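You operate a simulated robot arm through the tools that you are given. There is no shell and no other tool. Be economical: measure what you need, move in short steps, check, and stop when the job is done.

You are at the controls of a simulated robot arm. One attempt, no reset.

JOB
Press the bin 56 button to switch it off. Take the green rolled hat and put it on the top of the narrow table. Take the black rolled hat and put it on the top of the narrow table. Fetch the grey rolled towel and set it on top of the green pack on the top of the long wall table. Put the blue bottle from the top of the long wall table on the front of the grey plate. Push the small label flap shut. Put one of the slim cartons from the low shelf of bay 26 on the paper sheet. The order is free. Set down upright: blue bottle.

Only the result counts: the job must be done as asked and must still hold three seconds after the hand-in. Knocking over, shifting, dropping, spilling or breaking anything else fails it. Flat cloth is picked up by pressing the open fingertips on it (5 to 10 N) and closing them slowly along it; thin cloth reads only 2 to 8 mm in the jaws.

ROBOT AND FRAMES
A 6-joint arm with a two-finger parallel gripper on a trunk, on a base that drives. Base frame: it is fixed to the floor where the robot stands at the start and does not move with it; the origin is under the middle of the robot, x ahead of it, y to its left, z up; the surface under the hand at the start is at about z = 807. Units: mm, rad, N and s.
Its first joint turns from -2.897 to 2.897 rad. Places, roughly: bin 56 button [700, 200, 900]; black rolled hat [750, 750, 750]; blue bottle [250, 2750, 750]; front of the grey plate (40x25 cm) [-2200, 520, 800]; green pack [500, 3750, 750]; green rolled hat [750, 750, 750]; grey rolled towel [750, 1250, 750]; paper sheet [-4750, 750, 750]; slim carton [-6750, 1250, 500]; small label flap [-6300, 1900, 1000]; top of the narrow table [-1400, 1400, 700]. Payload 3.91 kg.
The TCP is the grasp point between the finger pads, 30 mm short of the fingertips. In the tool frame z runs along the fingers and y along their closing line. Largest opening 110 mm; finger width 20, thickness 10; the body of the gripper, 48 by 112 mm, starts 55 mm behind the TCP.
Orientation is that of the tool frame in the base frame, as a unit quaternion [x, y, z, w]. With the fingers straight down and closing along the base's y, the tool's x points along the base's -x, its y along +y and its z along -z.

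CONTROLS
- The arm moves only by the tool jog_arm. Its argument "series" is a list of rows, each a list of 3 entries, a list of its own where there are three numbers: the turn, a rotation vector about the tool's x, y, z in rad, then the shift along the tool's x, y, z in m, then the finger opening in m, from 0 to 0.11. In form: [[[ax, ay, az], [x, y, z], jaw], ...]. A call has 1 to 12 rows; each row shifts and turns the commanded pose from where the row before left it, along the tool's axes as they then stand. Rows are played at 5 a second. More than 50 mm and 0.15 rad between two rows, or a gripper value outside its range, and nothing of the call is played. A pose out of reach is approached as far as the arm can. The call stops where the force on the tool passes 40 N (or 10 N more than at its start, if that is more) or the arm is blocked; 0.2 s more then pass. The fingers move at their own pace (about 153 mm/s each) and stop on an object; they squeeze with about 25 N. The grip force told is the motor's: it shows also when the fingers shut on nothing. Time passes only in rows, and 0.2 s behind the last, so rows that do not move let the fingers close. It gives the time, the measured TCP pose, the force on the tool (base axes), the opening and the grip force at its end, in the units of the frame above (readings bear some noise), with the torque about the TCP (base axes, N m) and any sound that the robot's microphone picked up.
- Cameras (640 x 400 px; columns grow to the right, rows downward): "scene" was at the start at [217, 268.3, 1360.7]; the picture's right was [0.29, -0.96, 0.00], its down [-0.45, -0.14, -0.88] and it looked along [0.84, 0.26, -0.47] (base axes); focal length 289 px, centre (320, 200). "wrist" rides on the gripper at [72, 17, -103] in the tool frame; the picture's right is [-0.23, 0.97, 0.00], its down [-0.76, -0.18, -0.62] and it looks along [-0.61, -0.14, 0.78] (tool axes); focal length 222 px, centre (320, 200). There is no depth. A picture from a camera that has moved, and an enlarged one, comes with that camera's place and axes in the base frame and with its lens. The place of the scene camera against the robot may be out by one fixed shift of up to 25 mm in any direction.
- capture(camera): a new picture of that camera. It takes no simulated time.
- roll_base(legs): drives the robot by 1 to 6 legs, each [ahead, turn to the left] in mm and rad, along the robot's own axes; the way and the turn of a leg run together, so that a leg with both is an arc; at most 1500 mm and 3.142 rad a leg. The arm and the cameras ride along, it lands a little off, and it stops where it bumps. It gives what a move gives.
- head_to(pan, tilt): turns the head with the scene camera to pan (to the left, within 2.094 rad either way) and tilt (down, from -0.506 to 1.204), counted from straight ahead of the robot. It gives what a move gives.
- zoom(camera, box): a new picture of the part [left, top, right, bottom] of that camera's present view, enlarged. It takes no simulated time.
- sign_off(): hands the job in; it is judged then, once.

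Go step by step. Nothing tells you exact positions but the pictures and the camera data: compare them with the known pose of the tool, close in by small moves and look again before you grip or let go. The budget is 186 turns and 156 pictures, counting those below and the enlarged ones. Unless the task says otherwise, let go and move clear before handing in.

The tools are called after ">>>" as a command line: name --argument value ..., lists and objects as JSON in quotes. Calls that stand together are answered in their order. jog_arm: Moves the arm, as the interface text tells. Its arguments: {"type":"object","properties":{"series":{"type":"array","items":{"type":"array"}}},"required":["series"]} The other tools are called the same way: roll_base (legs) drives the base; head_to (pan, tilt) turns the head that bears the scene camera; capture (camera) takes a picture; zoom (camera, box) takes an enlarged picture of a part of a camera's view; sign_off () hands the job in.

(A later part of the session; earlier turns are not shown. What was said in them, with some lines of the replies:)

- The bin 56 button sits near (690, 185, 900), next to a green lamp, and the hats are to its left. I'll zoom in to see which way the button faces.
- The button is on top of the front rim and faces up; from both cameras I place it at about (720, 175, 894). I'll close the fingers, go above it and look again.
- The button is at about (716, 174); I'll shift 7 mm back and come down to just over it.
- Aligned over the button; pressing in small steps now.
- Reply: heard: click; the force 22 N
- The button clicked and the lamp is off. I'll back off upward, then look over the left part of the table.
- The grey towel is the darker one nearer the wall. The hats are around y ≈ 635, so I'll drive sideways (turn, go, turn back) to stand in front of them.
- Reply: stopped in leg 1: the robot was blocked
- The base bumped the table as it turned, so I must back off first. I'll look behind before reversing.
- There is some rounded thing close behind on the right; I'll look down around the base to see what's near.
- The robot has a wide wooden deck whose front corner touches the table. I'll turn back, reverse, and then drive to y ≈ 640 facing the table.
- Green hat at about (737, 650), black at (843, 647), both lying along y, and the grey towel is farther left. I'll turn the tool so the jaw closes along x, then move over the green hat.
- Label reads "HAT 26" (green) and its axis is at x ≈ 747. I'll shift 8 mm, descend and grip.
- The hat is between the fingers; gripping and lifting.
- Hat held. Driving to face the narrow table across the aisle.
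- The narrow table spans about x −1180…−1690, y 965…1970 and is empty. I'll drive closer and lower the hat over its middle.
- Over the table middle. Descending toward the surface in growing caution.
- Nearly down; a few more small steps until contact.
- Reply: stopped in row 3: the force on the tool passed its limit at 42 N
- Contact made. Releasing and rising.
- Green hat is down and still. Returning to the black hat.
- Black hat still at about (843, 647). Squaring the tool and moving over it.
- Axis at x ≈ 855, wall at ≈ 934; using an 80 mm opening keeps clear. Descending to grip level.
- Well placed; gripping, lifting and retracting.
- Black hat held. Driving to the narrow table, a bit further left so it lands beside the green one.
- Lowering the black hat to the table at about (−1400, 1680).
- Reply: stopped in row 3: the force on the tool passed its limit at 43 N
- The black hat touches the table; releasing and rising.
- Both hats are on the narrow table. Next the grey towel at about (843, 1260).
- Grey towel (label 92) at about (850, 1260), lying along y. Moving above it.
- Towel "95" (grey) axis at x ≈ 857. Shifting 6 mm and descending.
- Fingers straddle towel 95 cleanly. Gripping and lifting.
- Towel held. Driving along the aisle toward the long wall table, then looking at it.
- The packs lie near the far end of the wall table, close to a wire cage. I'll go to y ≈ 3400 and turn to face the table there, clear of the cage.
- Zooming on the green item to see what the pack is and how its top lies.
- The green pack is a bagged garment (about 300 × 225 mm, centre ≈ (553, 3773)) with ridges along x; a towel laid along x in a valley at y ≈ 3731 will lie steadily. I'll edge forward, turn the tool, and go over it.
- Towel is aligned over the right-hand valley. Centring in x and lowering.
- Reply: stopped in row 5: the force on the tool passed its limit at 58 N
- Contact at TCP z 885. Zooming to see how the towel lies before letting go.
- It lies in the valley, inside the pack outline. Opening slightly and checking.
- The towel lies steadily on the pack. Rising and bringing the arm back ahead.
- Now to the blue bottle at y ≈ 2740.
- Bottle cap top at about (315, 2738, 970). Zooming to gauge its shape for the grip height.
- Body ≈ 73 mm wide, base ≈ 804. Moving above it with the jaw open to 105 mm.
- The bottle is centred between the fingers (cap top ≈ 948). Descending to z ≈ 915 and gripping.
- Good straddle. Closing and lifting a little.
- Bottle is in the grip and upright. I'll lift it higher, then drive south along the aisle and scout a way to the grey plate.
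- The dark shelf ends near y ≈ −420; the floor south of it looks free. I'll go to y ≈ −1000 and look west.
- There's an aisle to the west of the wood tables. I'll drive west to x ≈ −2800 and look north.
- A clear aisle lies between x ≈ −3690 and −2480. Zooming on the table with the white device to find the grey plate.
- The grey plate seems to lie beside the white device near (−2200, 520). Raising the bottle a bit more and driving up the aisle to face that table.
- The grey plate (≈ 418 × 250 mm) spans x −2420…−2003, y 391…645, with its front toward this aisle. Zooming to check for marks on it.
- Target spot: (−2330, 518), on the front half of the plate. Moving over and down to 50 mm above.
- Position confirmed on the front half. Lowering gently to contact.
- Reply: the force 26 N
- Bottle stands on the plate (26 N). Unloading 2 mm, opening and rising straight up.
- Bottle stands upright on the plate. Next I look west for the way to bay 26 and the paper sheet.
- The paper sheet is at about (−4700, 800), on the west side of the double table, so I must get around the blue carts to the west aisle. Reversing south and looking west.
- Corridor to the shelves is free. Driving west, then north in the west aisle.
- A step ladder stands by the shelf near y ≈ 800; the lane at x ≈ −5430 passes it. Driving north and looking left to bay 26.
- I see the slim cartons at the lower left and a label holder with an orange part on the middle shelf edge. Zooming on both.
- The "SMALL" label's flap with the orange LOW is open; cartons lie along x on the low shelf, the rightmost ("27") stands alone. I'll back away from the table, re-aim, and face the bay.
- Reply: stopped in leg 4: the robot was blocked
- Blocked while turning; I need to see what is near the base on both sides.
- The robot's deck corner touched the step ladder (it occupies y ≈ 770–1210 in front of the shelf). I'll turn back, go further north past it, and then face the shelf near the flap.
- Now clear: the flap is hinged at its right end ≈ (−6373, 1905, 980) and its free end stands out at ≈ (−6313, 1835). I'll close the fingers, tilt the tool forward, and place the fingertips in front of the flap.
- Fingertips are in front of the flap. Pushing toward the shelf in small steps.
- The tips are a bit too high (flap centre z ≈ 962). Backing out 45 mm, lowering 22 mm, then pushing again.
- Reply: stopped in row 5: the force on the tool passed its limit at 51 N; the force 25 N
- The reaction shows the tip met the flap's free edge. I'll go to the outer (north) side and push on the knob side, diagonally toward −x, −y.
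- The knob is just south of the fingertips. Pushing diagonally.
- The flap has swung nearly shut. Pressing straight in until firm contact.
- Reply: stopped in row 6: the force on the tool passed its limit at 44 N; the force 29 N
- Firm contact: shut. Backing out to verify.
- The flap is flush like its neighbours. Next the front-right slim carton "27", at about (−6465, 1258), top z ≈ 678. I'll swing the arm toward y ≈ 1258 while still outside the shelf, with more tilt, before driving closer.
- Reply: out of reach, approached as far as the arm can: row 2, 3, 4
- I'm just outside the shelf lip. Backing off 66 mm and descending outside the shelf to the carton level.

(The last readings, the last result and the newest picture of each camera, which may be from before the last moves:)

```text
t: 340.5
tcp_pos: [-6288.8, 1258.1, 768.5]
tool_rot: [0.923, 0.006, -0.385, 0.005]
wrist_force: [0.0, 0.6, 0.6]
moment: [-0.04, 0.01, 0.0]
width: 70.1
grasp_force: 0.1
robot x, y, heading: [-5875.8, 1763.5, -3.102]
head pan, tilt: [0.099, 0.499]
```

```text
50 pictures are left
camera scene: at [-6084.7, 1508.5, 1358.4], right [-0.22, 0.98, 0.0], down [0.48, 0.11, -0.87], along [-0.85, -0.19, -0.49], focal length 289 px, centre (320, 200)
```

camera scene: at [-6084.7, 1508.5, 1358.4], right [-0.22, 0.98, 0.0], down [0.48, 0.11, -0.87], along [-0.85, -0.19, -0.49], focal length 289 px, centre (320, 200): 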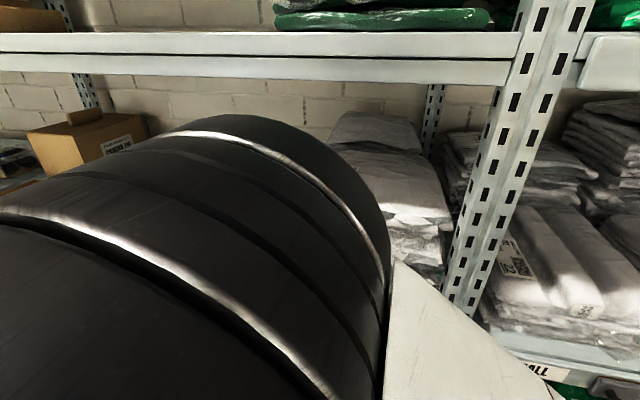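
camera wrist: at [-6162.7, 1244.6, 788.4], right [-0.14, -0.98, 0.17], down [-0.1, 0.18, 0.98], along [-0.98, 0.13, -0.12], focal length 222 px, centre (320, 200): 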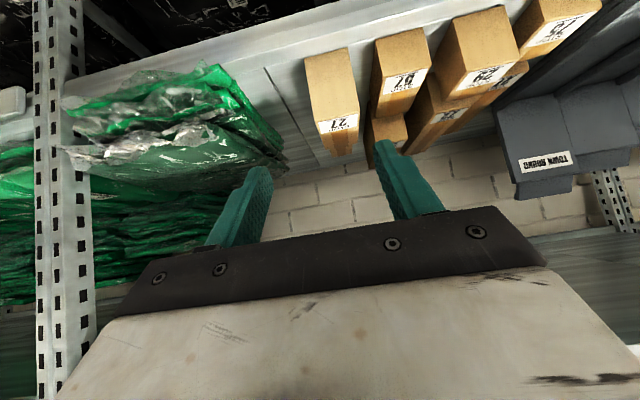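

Carton 27's front is at x ≈ −6418, y ≈ 1241, top z ≈ 681; its neighbour is about 40 mm lower, so I can grip the upper part. Approaching to just above its front.

>>> jog_arm --series '[[[0, 0, 0], [-0.0146, 0.0052, 0.0377], 0.075], [[0, 0, 0], [-0.0146, 0.0052, 0.0377], 0.075], [[0, 0, 0], [-0.0146, 0.0052, 0.0377], 0.075]]'

>>> capture --camera "wrist"

```text
t: 341.3
tcp_pos: [-6398.9, 1240.3, 722.4]
tool_rot: [0.923, 0.005, -0.385, 0.004]
wrist_force: [1.4, 0.3, 0.2]
moment: [-0.01, -0.03, -0.05]
width: 74.9
grasp_force: 0.0
robot x, y, heading: [-5873.9, 1762.7, -3.098]
head pan, tilt: [0.099, 0.499]
```

```text
49 pictures are left
camera wrist: at [-6273.5, 1225.1, 741.7], right [-0.15, -0.98, 0.17], down [-0.1, 0.18, 0.98], along [-0.98, 0.13, -0.12], focal length 222 px, centre (320, 200)
```

wrist: 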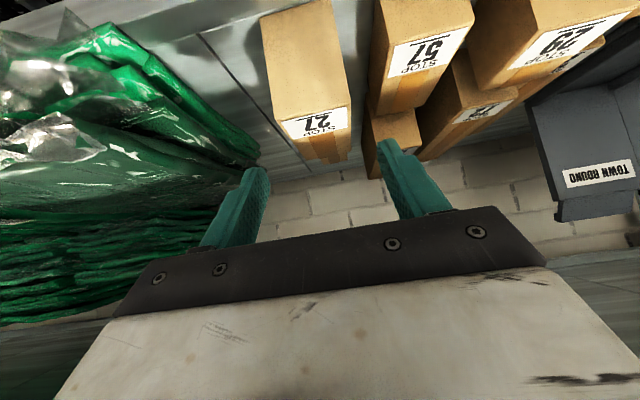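

Size growth between views puts the carton's front nearer x ≈ −6460, top z ≈ 660. Moving in further in two steps and looking again.

>>> jog_arm --series '[[[0, 0, 0], [-0.0097, 0, 0.0327], 0.08], [[0, 0, 0], [-0.0097, 0, 0.0327], 0.08]]'

>>> capture --camera "wrist"

>>> capture --camera "scene"

```text
t: 341.9
tcp_pos: [-6459.5, 1236.9, 691.5]
tool_rot: [0.923, 0.005, -0.385, 0.005]
wrist_force: [-0.2, 0.5, 1.2]
moment: [-0.02, 0.01, 0.01]
width: 80.0
grasp_force: 0.0
robot x, y, heading: [-5874.7, 1761.3, -3.095]
head pan, tilt: [0.099, 0.499]
```

```text
48 pictures are left
camera wrist: at [-6335.4, 1223.5, 711.5], right [-0.15, -0.98, 0.17], down [-0.1, 0.18, 0.98], along [-0.98, 0.13, -0.12], focal length 222 px, centre (320, 200)
```

wrist: 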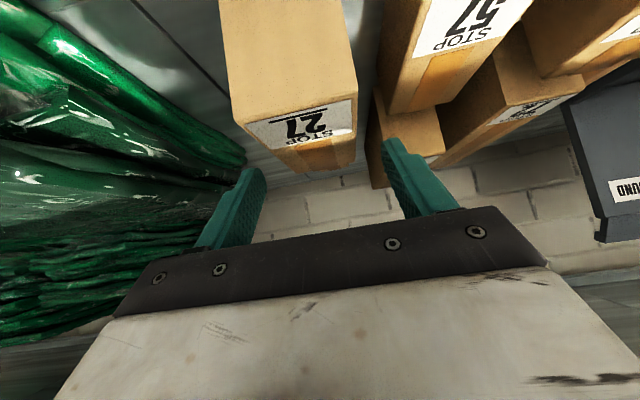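

```text
47 pictures are left
camera scene: at [-6086.1, 1514.9, 1360.0], right [-0.14, 0.99, 0.0], down [0.47, 0.07, -0.88], along [-0.87, -0.13, -0.48], focal length 289 px, centre (320, 200)
```

scene: 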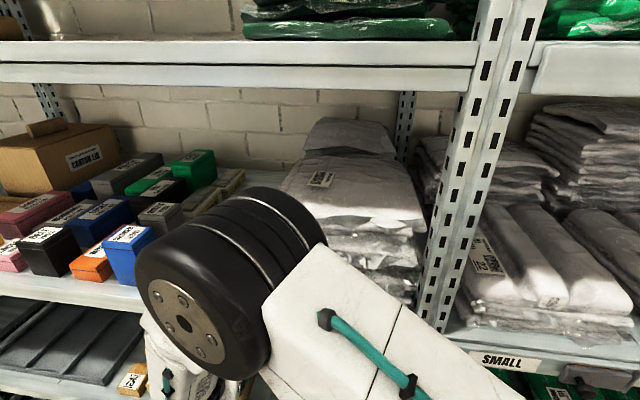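

The front-top edge is at (−6421, 1238, 662), carton ≈ 50 mm wide and ≈ 105 mm deep, parallel to x. The tool is lined up; lowering 36 mm around it.

>>> jog_arm --series '[[[0, 0, 0], [0.0118, -0.001, 0.0138], 0.072], [[0, 0, 0], [0.0118, -0.001, 0.0138], 0.072]]'

>>> capture --camera "wrist"

```text
t: 342.5
tcp_pos: [-6462.1, 1241.5, 652.5]
tool_rot: [0.923, 0.005, -0.384, 0.004]
wrist_force: [0.4, -0.8, 0.0]
moment: [0.0, -0.01, 0.0]
width: 72.0
grasp_force: 0.0
robot x, y, heading: [-5876.3, 1761.9, -3.099]
head pan, tilt: [0.099, 0.499]
```

```text
46 pictures are left
camera wrist: at [-6338.9, 1228.0, 673.8], right [-0.15, -0.97, 0.17], down [-0.1, 0.18, 0.98], along [-0.98, 0.13, -0.12], focal length 222 px, centre (320, 200)
```

wrist: 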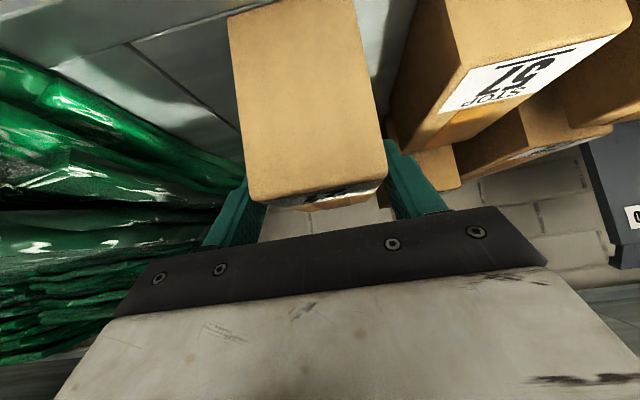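

The carton is between the fingers with no contact. Gripping and lifting straight up.

>>> jog_arm --series '[[[0, 0, 0], [0, 0, 0], 0.06], [[0, 0, 0], [0, 0, 0], 0.04], [[0, 0, 0], [0, 0, 0], 0.03], [[0, 0, 0], [0, 0, 0], 0.03], [[0, 0, 0], [-0.0107, 0, -0.0106], 0.03], [[0, 0, 0], [-0.0178, 0, -0.0176], 0.03]]'

>>> capture --camera "wrist"

```text
t: 343.9
tcp_pos: [-6462.0, 1242.8, 693.8]
tool_rot: [0.923, 0.005, -0.384, 0.005]
wrist_force: [-1.2, -0.4, -1.6]
moment: [-0.01, 0.0, -0.03]
width: 57.3
grasp_force: 25.2
robot x, y, heading: [-5878.1, 1763.4, -3.097]
head pan, tilt: [0.099, 0.499]
```

```text
45 pictures are left
camera wrist: at [-6337.5, 1228.5, 713.6], right [-0.15, -0.97, 0.17], down [-0.1, 0.18, 0.98], along [-0.98, 0.13, -0.12], focal length 222 px, centre (320, 200)
```

wrist: 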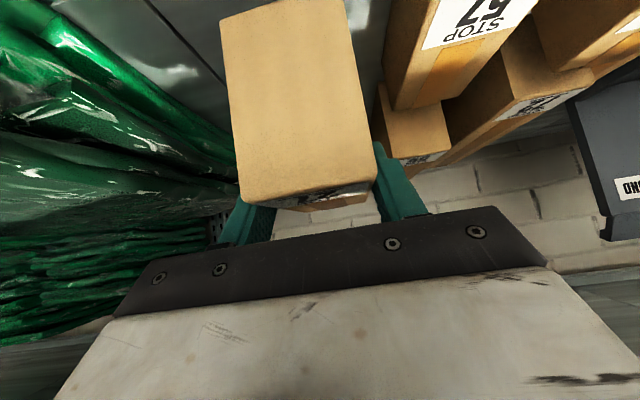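

Carton held. Drawing it out of the shelf.

>>> jog_arm --series '[[[0, 0, 0], [0.018, 0, -0.034], 0.03], [[0, 0, 0], [0.021, 0, -0.0355], 0.03], [[0, 0, 0], [0.0281, 0, -0.0285], 0.03], [[0, 0, 0], [0.0281, 0, -0.0285], 0.03], [[0, 0, 0], [0.0281, 0, -0.0285], 0.03], [[0, 0, 0], [0.0281, 0, -0.0285], 0.03]]'

>>> capture --camera "wrist"

>>> capture --camera "scene"

```text
t: 345.3
tcp_pos: [-6224.5, 1244.6, 714.1]
tool_rot: [0.923, 0.004, -0.385, 0.005]
wrist_force: [0.2, 0.2, -0.6]
moment: [-0.01, -0.04, -0.03]
width: 57.9
grasp_force: 25.0
robot x, y, heading: [-5875.7, 1763.6, -3.1]
head pan, tilt: [0.099, 0.499]
```

```text
44 pictures are left
camera wrist: at [-6100.3, 1230.3, 735.0], right [-0.15, -0.97, 0.17], down [-0.1, 0.18, 0.98], along [-0.98, 0.13, -0.12], focal length 222 px, centre (320, 200)
```

wrist: 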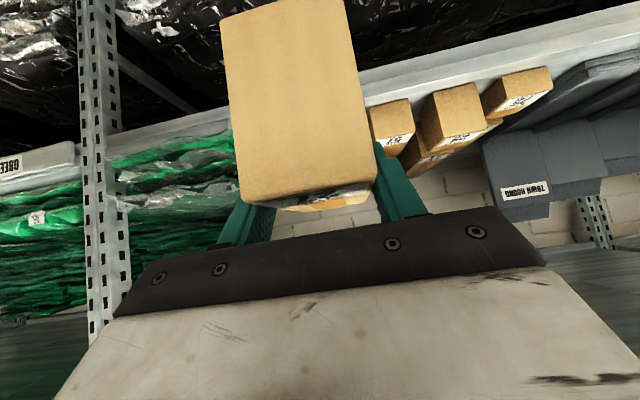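

```text
43 pictures are left
camera scene: at [-6086.8, 1515.0, 1359.9], right [-0.14, 0.99, 0.0], down [0.47, 0.07, -0.88], along [-0.87, -0.12, -0.48], focal length 289 px, centre (320, 200)
```

scene: 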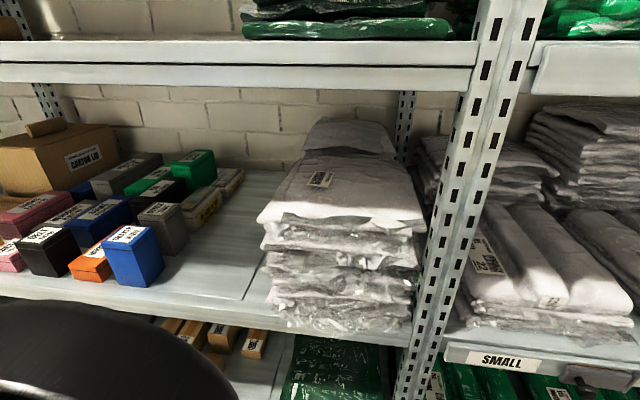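

Carton is clear of the shelf. I'll raise it, back away, and turn left toward the south so the tool (same tilt, carton level) ends up on the table side.

>>> jog_arm --series '[[[0, 0, 0], [-0.03, 0, -0.0296], 0.03], [[0, 0, 0], [-0.03, 0, -0.0296], 0.03], [[0, 0, 0], [-0.03, 0, -0.0296], 0.03], [[0, 0, 0], [-0.03, 0, -0.0296], 0.03], [[0, 0, 0], [-0.03, 0, -0.0296], 0.03], [[0, 0, 0], [-0.03, 0, -0.0296], 0.03], [[0, 0, 0], [-0.03, 0, -0.0296], 0.03], [[0, 0, 0], [-0.03, 0, -0.0296], 0.03]]'

>>> roll_base --legs '[[-440, 0], [0, 1.53]]'

>>> head_to --pan 0.6 --tilt 0.45

>>> capture --camera "scene"

```text
t: 346.9
tcp_pos: [-6234.3, 1264.5, 893.3]
tool_rot: [0.918, 0.035, -0.387, -0.085]
wrist_force: [0.5, 0.3, -1.2]
moment: [-0.02, -0.01, 0.04]
width: 57.7
grasp_force: 25.2
robot x, y, heading: [-5873.6, 1760.4, -3.1]
head pan, tilt: [0.099, 0.499]
stopped in row 7: the arm was blocked; the commanded pose is now the measured one
```

```text
t: 353.2
tcp_pos: [-4956.5, 1415.2, 895.1]
tool_rot: [0.631, 0.667, -0.335, 0.212]
wrist_force: [-0.2, 0.0, -0.5]
moment: [-0.01, -0.02, 0.0]
width: 57.7
grasp_force: 25.0
robot x, y, heading: [-5448.6, 1782.7, -1.553]
head pan, tilt: [0.099, 0.499]
```

```text
t: 354.2
tcp_pos: [-4961.1, 1414.3, 887.2]
tool_rot: [0.629, 0.668, -0.339, 0.207]
wrist_force: [0.5, 0.4, -0.8]
moment: [0.07, -0.02, -0.02]
width: 57.3
grasp_force: 25.3
robot x, y, heading: [-5447.3, 1784.7, -1.549]
head pan, tilt: [0.6, 0.45]
```

```text
42 pictures are left
camera scene: at [-5188.0, 1607.1, 1450.6], right [-0.94, -0.35, 0.0], down [0.19, -0.5, -0.84], along [0.3, -0.79, 0.54], focal length 289 px, centre (320, 200)
```

scene: 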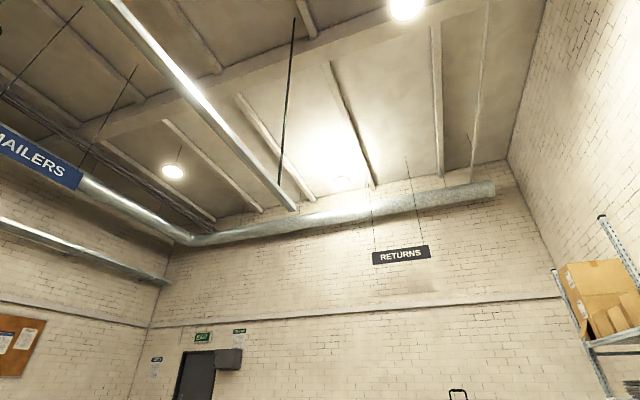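

The arm bumped the robot's own head while rising, which pushed the head up and twisted the tool a little. I'll move the TCP ahead, away from the head, and level the tool again.

>>> jog_arm --series '[[[0, 0, 0], [-0.0263, 0.001, 0.0268], 0.03], [[0, 0, 0], [-0.0263, 0.001, 0.0268], 0.03], [[0, 0, 0], [-0.0263, 0.001, 0.0268], 0.03], [[0, 0, 0], [-0.0263, 0.001, 0.0268], 0.03]]'

>>> capture --camera "scene"

>>> capture --camera "wrist"

```text
t: 355.2
tcp_pos: [-4955.7, 1267.2, 896.9]
tool_rot: [0.631, 0.667, -0.334, 0.213]
wrist_force: [-0.6, 0.5, -0.6]
moment: [0.04, -0.02, 0.02]
width: 57.6
grasp_force: 24.9
robot x, y, heading: [-5446.2, 1782.3, -1.549]
head pan, tilt: [0.6, 0.45]
```

```text
41 pictures are left
camera scene: at [-5156.2, 1591.1, 1364.8], right [-0.81, -0.58, 0.0], down [-0.25, 0.35, -0.9], along [0.53, -0.73, -0.43], focal length 289 px, centre (320, 200)
```

scene: 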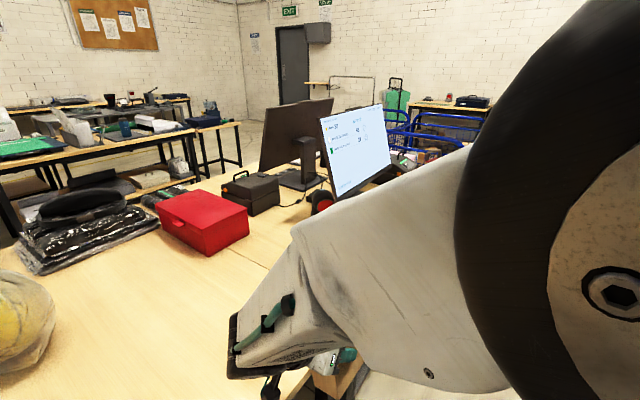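

```text
40 pictures are left
camera wrist: at [-4933.4, 1392.9, 912.3], right [0.98, -0.18, -0.01], down [0.0, -0.08, 1.0], along [-0.18, -0.98, -0.08], focal length 222 px, centre (320, 200)
```

wrist: 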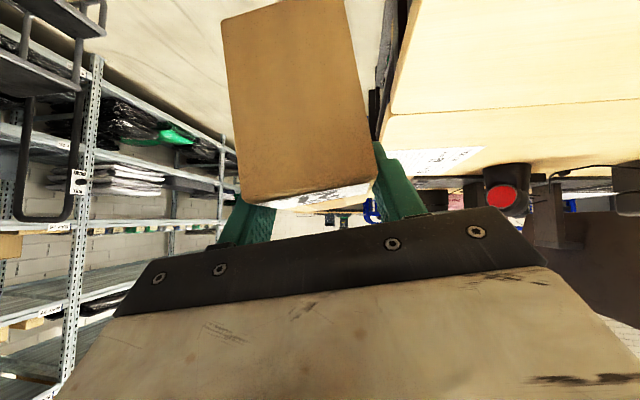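

The head has recovered and I can see the paper sheet, centred near (−4745, 750, 765). I'll level the tool, then drive south so the sheet comes within side reach.

>>> jog_arm --series '[[[-0.0675, 0.002, 0.069], [0, 0, 0], 0.03], [[-0.0675, 0.002, 0.069], [0, 0, 0], 0.03]]'

>>> roll_base --legs '[[0, 0.131], [498, 0], [0, -0.15]]'

>>> capture --camera "wrist"

>>> capture --camera "scene"

```text
t: 355.8
tcp_pos: [-4955.2, 1267.4, 894.9]
tool_rot: [0.661, 0.643, -0.272, 0.275]
wrist_force: [-0.2, 0.5, -1.6]
moment: [-0.01, -0.06, -0.04]
width: 57.5
grasp_force: 25.4
robot x, y, heading: [-5447.9, 1784.5, -1.55]
head pan, tilt: [0.6, 0.45]
```

```text
t: 359.9
tcp_pos: [-4899.1, 758.3, 894.7]
tool_rot: [0.669, 0.634, -0.276, 0.271]
wrist_force: [-0.7, -0.7, -1.9]
moment: [0.02, 0.01, 0.02]
width: 58.0
grasp_force: 24.6
robot x, y, heading: [-5376.2, 1291.4, -1.584]
head pan, tilt: [0.6, 0.45]
```

```text
39 pictures are left
camera wrist: at [-4876.4, 884.0, 914.8], right [0.96, -0.21, 0.17], down [-0.19, -0.08, 0.98], along [-0.19, -0.98, -0.12], focal length 222 px, centre (320, 200)
```

wrist: 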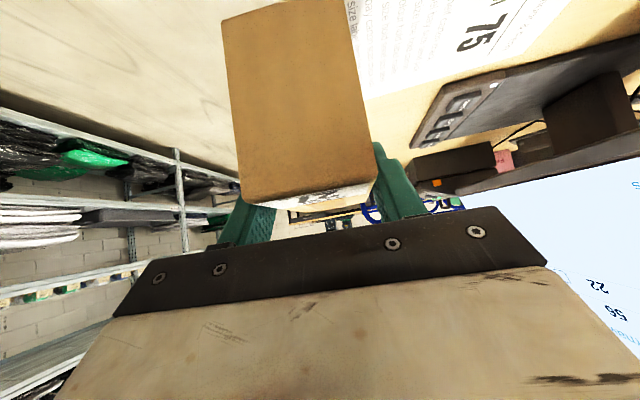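

```text
38 pictures are left
camera scene: at [-5090.5, 1089.0, 1364.4], right [-0.83, -0.56, 0.0], down [-0.24, 0.36, -0.9], along [0.5, -0.75, -0.44], focal length 289 px, centre (320, 200)
```

scene: 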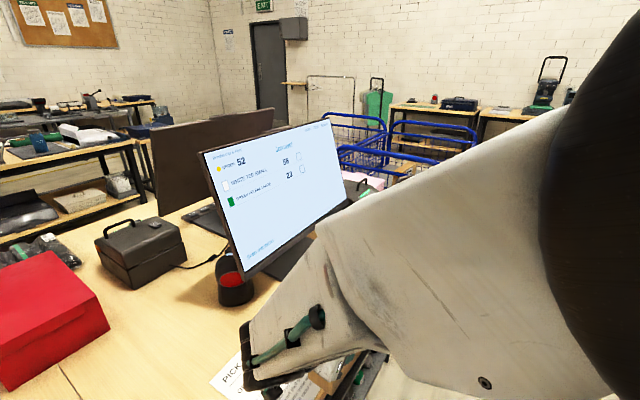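

The sheet lies close to a monitor; I want its outline precisely, so I zoom the wrist view.

>>> zoom --camera "wrist" --box '[330, 0, 600, 170]'

>>> head_to --pan 0.75 --tilt 0.85

>>> capture --camera "scene"

```text
2.35 times, centred on (465, 85) of wrist
camera zoom: at [-4876.4, 884.0, 914.8], right [0.96, -0.21, 0.17], down [-0.19, -0.08, 0.98], along [-0.19, -0.98, -0.12], focal length 523 px, centre (-21, 471)
```

zoom: 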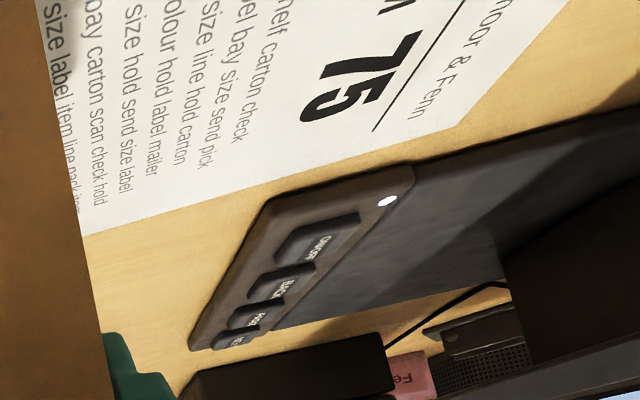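

```text
t: 360.8
tcp_pos: [-4900.3, 759.1, 893.9]
tool_rot: [0.67, 0.634, -0.275, 0.271]
wrist_force: [-0.1, -0.3, -1.9]
moment: [0.04, 0.04, 0.03]
width: 57.6
grasp_force: 24.7
robot x, y, heading: [-5376.2, 1289.0, -1.577]
head pan, tilt: [0.75, 0.85]
```

```text
36 pictures are left
camera scene: at [-5088.9, 1107.6, 1330.0], right [-0.74, -0.68, 0.0], down [-0.51, 0.55, -0.66], along [0.45, -0.49, -0.75], focal length 289 px, centre (320, 200)
```

scene: 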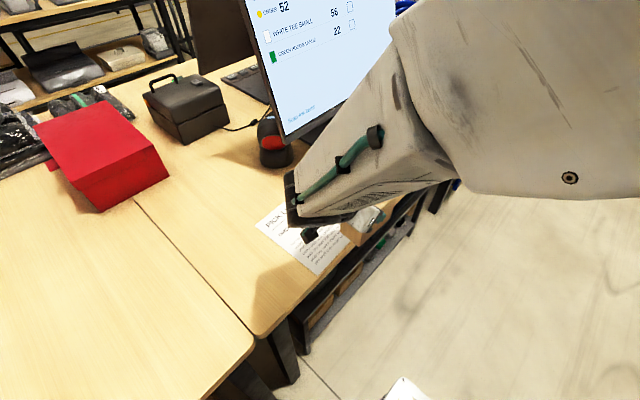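

The sheet spans x −4889…−4682, y 606…892. To keep the forearm away from the head I'll reverse 100 mm and then reach out over the sheet at the current height.

>>> roll_base --legs '[[-110, 0]]'

>>> jog_arm --series '[[[0, 0, 0], [-0.0149, 0.0286, 0.0158], 0.03], [[0, 0, 0], [-0.0149, 0.0286, 0.0158], 0.03], [[0, 0, 0], [-0.0149, 0.0286, 0.0158], 0.03], [[0, 0, 0], [-0.0149, 0.0286, 0.0158], 0.03]]'

>>> capture --camera "wrist"

>>> capture --camera "scene"

```text
t: 362.0
tcp_pos: [-4898.3, 870.0, 894.6]
tool_rot: [0.669, 0.635, -0.275, 0.271]
wrist_force: [0.5, -0.1, -1.0]
moment: [0.03, 0.01, -0.01]
width: 57.4
grasp_force: 25.2
robot x, y, heading: [-5371.0, 1398.8, -1.584]
head pan, tilt: [0.75, 0.85]
```

```text
t: 363.0
tcp_pos: [-4786.7, 775.1, 892.6]
tool_rot: [0.67, 0.634, -0.275, 0.271]
wrist_force: [0.3, -0.2, -0.2]
moment: [0.02, 0.03, -0.02]
width: 57.8
grasp_force: 24.7
robot x, y, heading: [-5376.8, 1400.3, -1.579]
head pan, tilt: [0.75, 0.85]
```

```text
35 pictures are left
camera wrist: at [-4764.0, 899.9, 913.3], right [0.96, -0.21, 0.18], down [-0.19, -0.08, 0.98], along [-0.19, -0.98, -0.12], focal length 222 px, centre (320, 200)
```

wrist: 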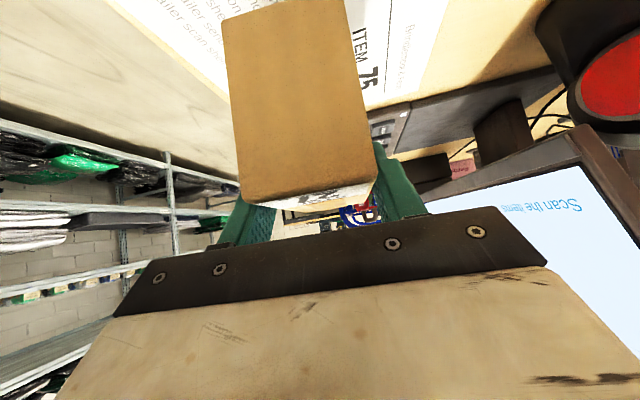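

```text
34 pictures are left
camera scene: at [-5087.9, 1217.9, 1330.0], right [-0.74, -0.68, 0.0], down [-0.51, 0.55, -0.66], along [0.45, -0.49, -0.75], focal length 289 px, centre (320, 200)
```

scene: 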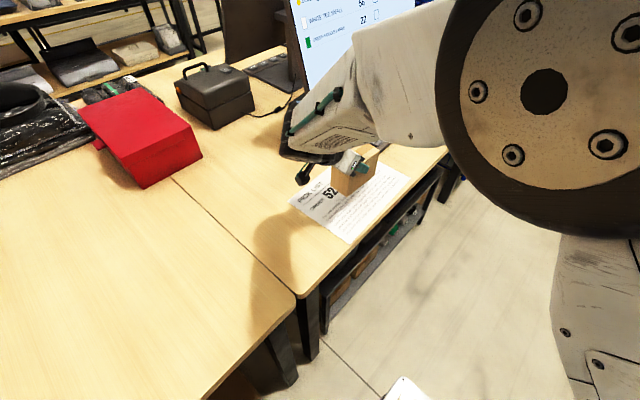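

Carton hovers over the sheet's middle, clear of the monitor. Lowering gently.

>>> jog_arm --series '[[[0, 0, 0], [0.0142, 0, 0.014], 0.03], [[0, 0, 0], [0.0107, 0, 0.0105], 0.03], [[0, 0, 0], [0.0036, 0, 0.0035], 0.03], [[0, 0, 0], [0.0021, 0, 0.0021], 0.03], [[0, 0, 0], [0.0021, 0, 0.0021], 0.03], [[0, 0, 0], [0.0021, 0, 0.0021], 0.03]]'

>>> zoom --camera "scene" --box '[270, 110, 430, 250]'

```text
t: 364.4
tcp_pos: [-4786.5, 776.5, 846.0]
tool_rot: [0.67, 0.634, -0.276, 0.27]
wrist_force: [-0.2, -0.2, 0.4]
moment: [0.06, 0.07, 0.03]
width: 57.7
grasp_force: 25.1
robot x, y, heading: [-5374.5, 1401.0, -1.579]
head pan, tilt: [0.75, 0.85]
```

```text
2.86 times, centred on (350, 180) of scene
camera zoom: at [-5087.8, 1217.7, 1330.0], right [-0.74, -0.68, 0.0], down [-0.51, 0.55, -0.66], along [0.45, -0.49, -0.75], focal length 826 px, centre (234, 257)
```

zoom: 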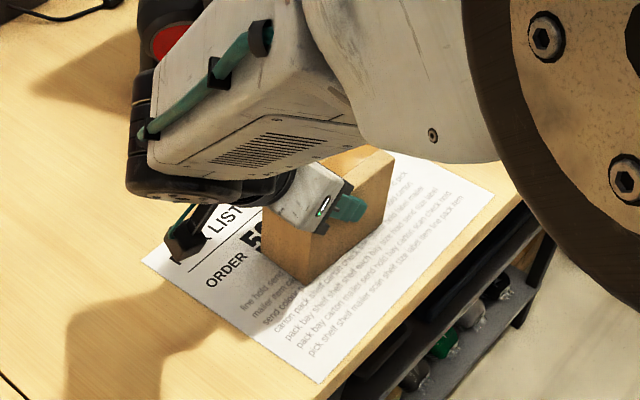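

Nearly down and well inside the sheet. Continuing in 2–3 mm steps to contact.

>>> jog_arm --series '[[[0, 0, 0], [0.0018, 0, 0.0018], 0.03], [[0, 0, 0], [0.0018, 0, 0.0018], 0.03], [[0, 0, 0], [0.0018, 0, 0.0018], 0.03], [[0, 0, 0], [0.0018, 0, 0.0018], 0.03], [[0, 0, 0], [0.0014, 0, 0.0014], 0.03]]'

>>> zoom --camera "scene" --box '[270, 110, 430, 250]'

```text
t: 365.3
tcp_pos: [-4785.0, 776.2, 845.3]
tool_rot: [0.669, 0.633, -0.275, 0.276]
wrist_force: [-1.1, 1.0, 11.7]
moment: [0.11, 0.23, -0.08]
width: 57.9
grasp_force: 25.2
robot x, y, heading: [-5375.8, 1399.7, -1.58]
head pan, tilt: [0.75, 0.85]
stopped in row 4: the force on the tool passed its limit at 44 N (the readings are from after the stop); the commanded pose is now the measured one
```

```text
2.86 times, centred on (350, 180) of scene
camera zoom: at [-5088.1, 1218.1, 1330.1], right [-0.74, -0.68, 0.0], down [-0.51, 0.55, -0.66], along [0.45, -0.49, -0.75], focal length 826 px, centre (234, 257)
```

zoom: 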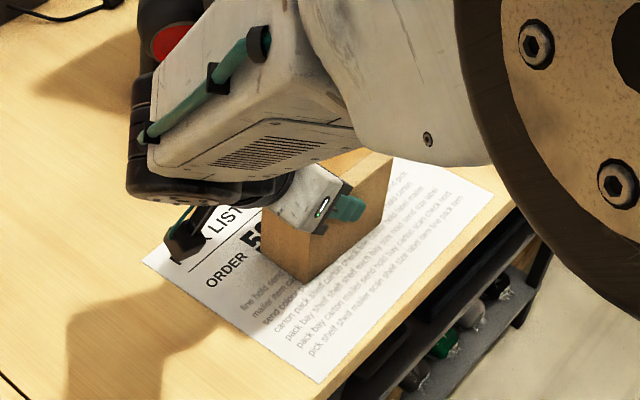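

The carton rests on the sheet. Opening and withdrawing along the finger direction.

>>> jog_arm --series '[[[0, 0, 0], [0, 0, 0], 0.07], [[0, 0, 0], [0, 0, 0], 0.085], [[0, 0, 0], [0, 0, 0], 0.085], [[0, 0, 0], [0, 0, -0.02], 0.085], [[0, 0, 0], [0, 0, -0.03], 0.085], [[0, 0, 0], [0, 0, -0.035], 0.085], [[0, 0, 0], [0, 0, -0.03], 0.085]]'

>>> capture --camera "wrist"

>>> capture --camera "scene"

```text
t: 366.9
tcp_pos: [-4783.9, 857.4, 920.8]
tool_rot: [0.669, 0.634, -0.275, 0.275]
wrist_force: [-1.0, 0.3, 0.4]
moment: [0.01, -0.01, 0.06]
width: 84.9
grasp_force: 0.0
robot x, y, heading: [-5375.8, 1402.3, -1.577]
head pan, tilt: [0.75, 0.85]
```

```text
31 pictures are left
camera wrist: at [-4760.9, 983.1, 940.3], right [0.96, -0.2, 0.18], down [-0.2, -0.08, 0.98], along [-0.19, -0.98, -0.11], focal length 222 px, centre (320, 200)
```

wrist: 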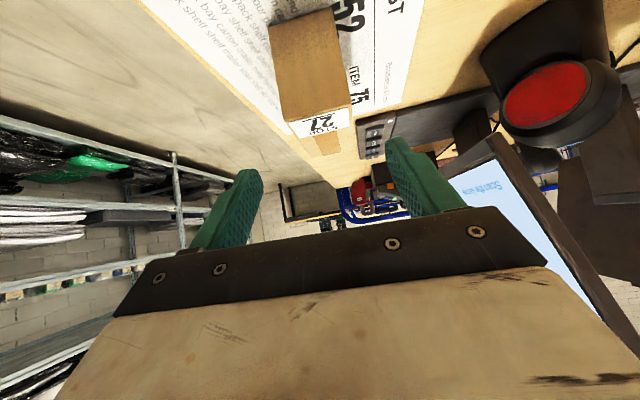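

```text
30 pictures are left
camera scene: at [-5087.7, 1217.5, 1329.9], right [-0.74, -0.68, 0.0], down [-0.51, 0.55, -0.66], along [0.45, -0.49, -0.75], focal length 289 px, centre (320, 200)
```

scene: 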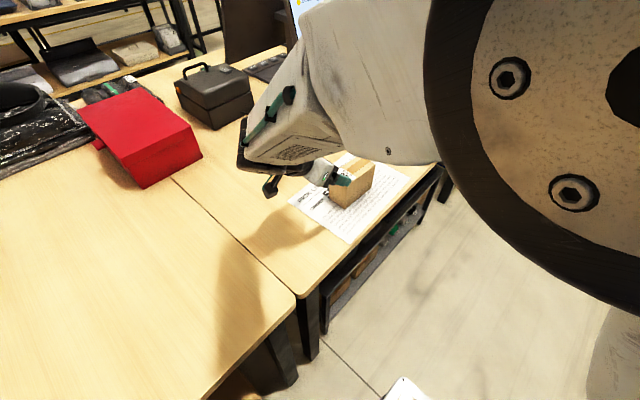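

The carton stands on the sheet. I'll back off a little more for clearance and take a last look.

>>> roll_base --legs '[[-200, 0]]'

>>> capture --camera "wrist"

```text
t: 368.5
tcp_pos: [-4781.6, 1063.0, 921.5]
tool_rot: [0.669, 0.633, -0.276, 0.275]
wrist_force: [0.3, 0.5, 0.2]
moment: [-0.02, -0.03, -0.01]
width: 85.0
grasp_force: 0.0
robot x, y, heading: [-5374.4, 1604.1, -1.577]
head pan, tilt: [0.75, 0.85]
```

```text
29 pictures are left
camera wrist: at [-4758.9, 1188.7, 940.3], right [0.96, -0.2, 0.18], down [-0.2, -0.08, 0.98], along [-0.18, -0.98, -0.11], focal length 222 px, centre (320, 200)
```

wrist: 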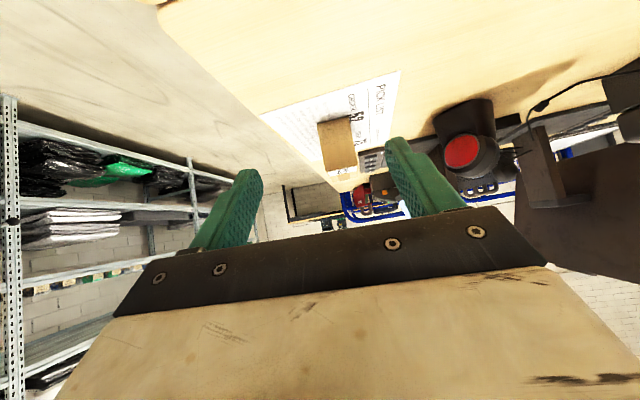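

All seven parts are done and the hand is clear of everything, so I'm handing in.

>>> sign_off

```text
The job is handed in.
```

I finished all seven parts and handed the job in; I have not seen the judgement.

- **Bin 56 button:** pressed; it clicked and the lamp went out.
- **Green and black rolled hats:** both lie on the top of the narrow table.
- **Grey rolled towel:** it lies along a groove on top of the green pack.
- **Blue bottle:** it stands upright on the grey plate. I took "front" to mean the side facing the aisle I approached from, which the job text does not spell out.
- **Small label flap:** pushed shut until firm, and it now sits flush like its neighbours.
- **Slim carton:** one from the low shelf of bay 26 stands on the paper sheet.

- **Bumps on the way:** while turning, the base was stopped twice. The first time it met the first table. The second time it met the step ladder in front of bay 26. I saw no sign that either had moved, but I had no earlier picture to compare the ladder with. The arm also pushed the robot's own head while lifting the carton; the head returned to its place and the carton stayed in the grip.
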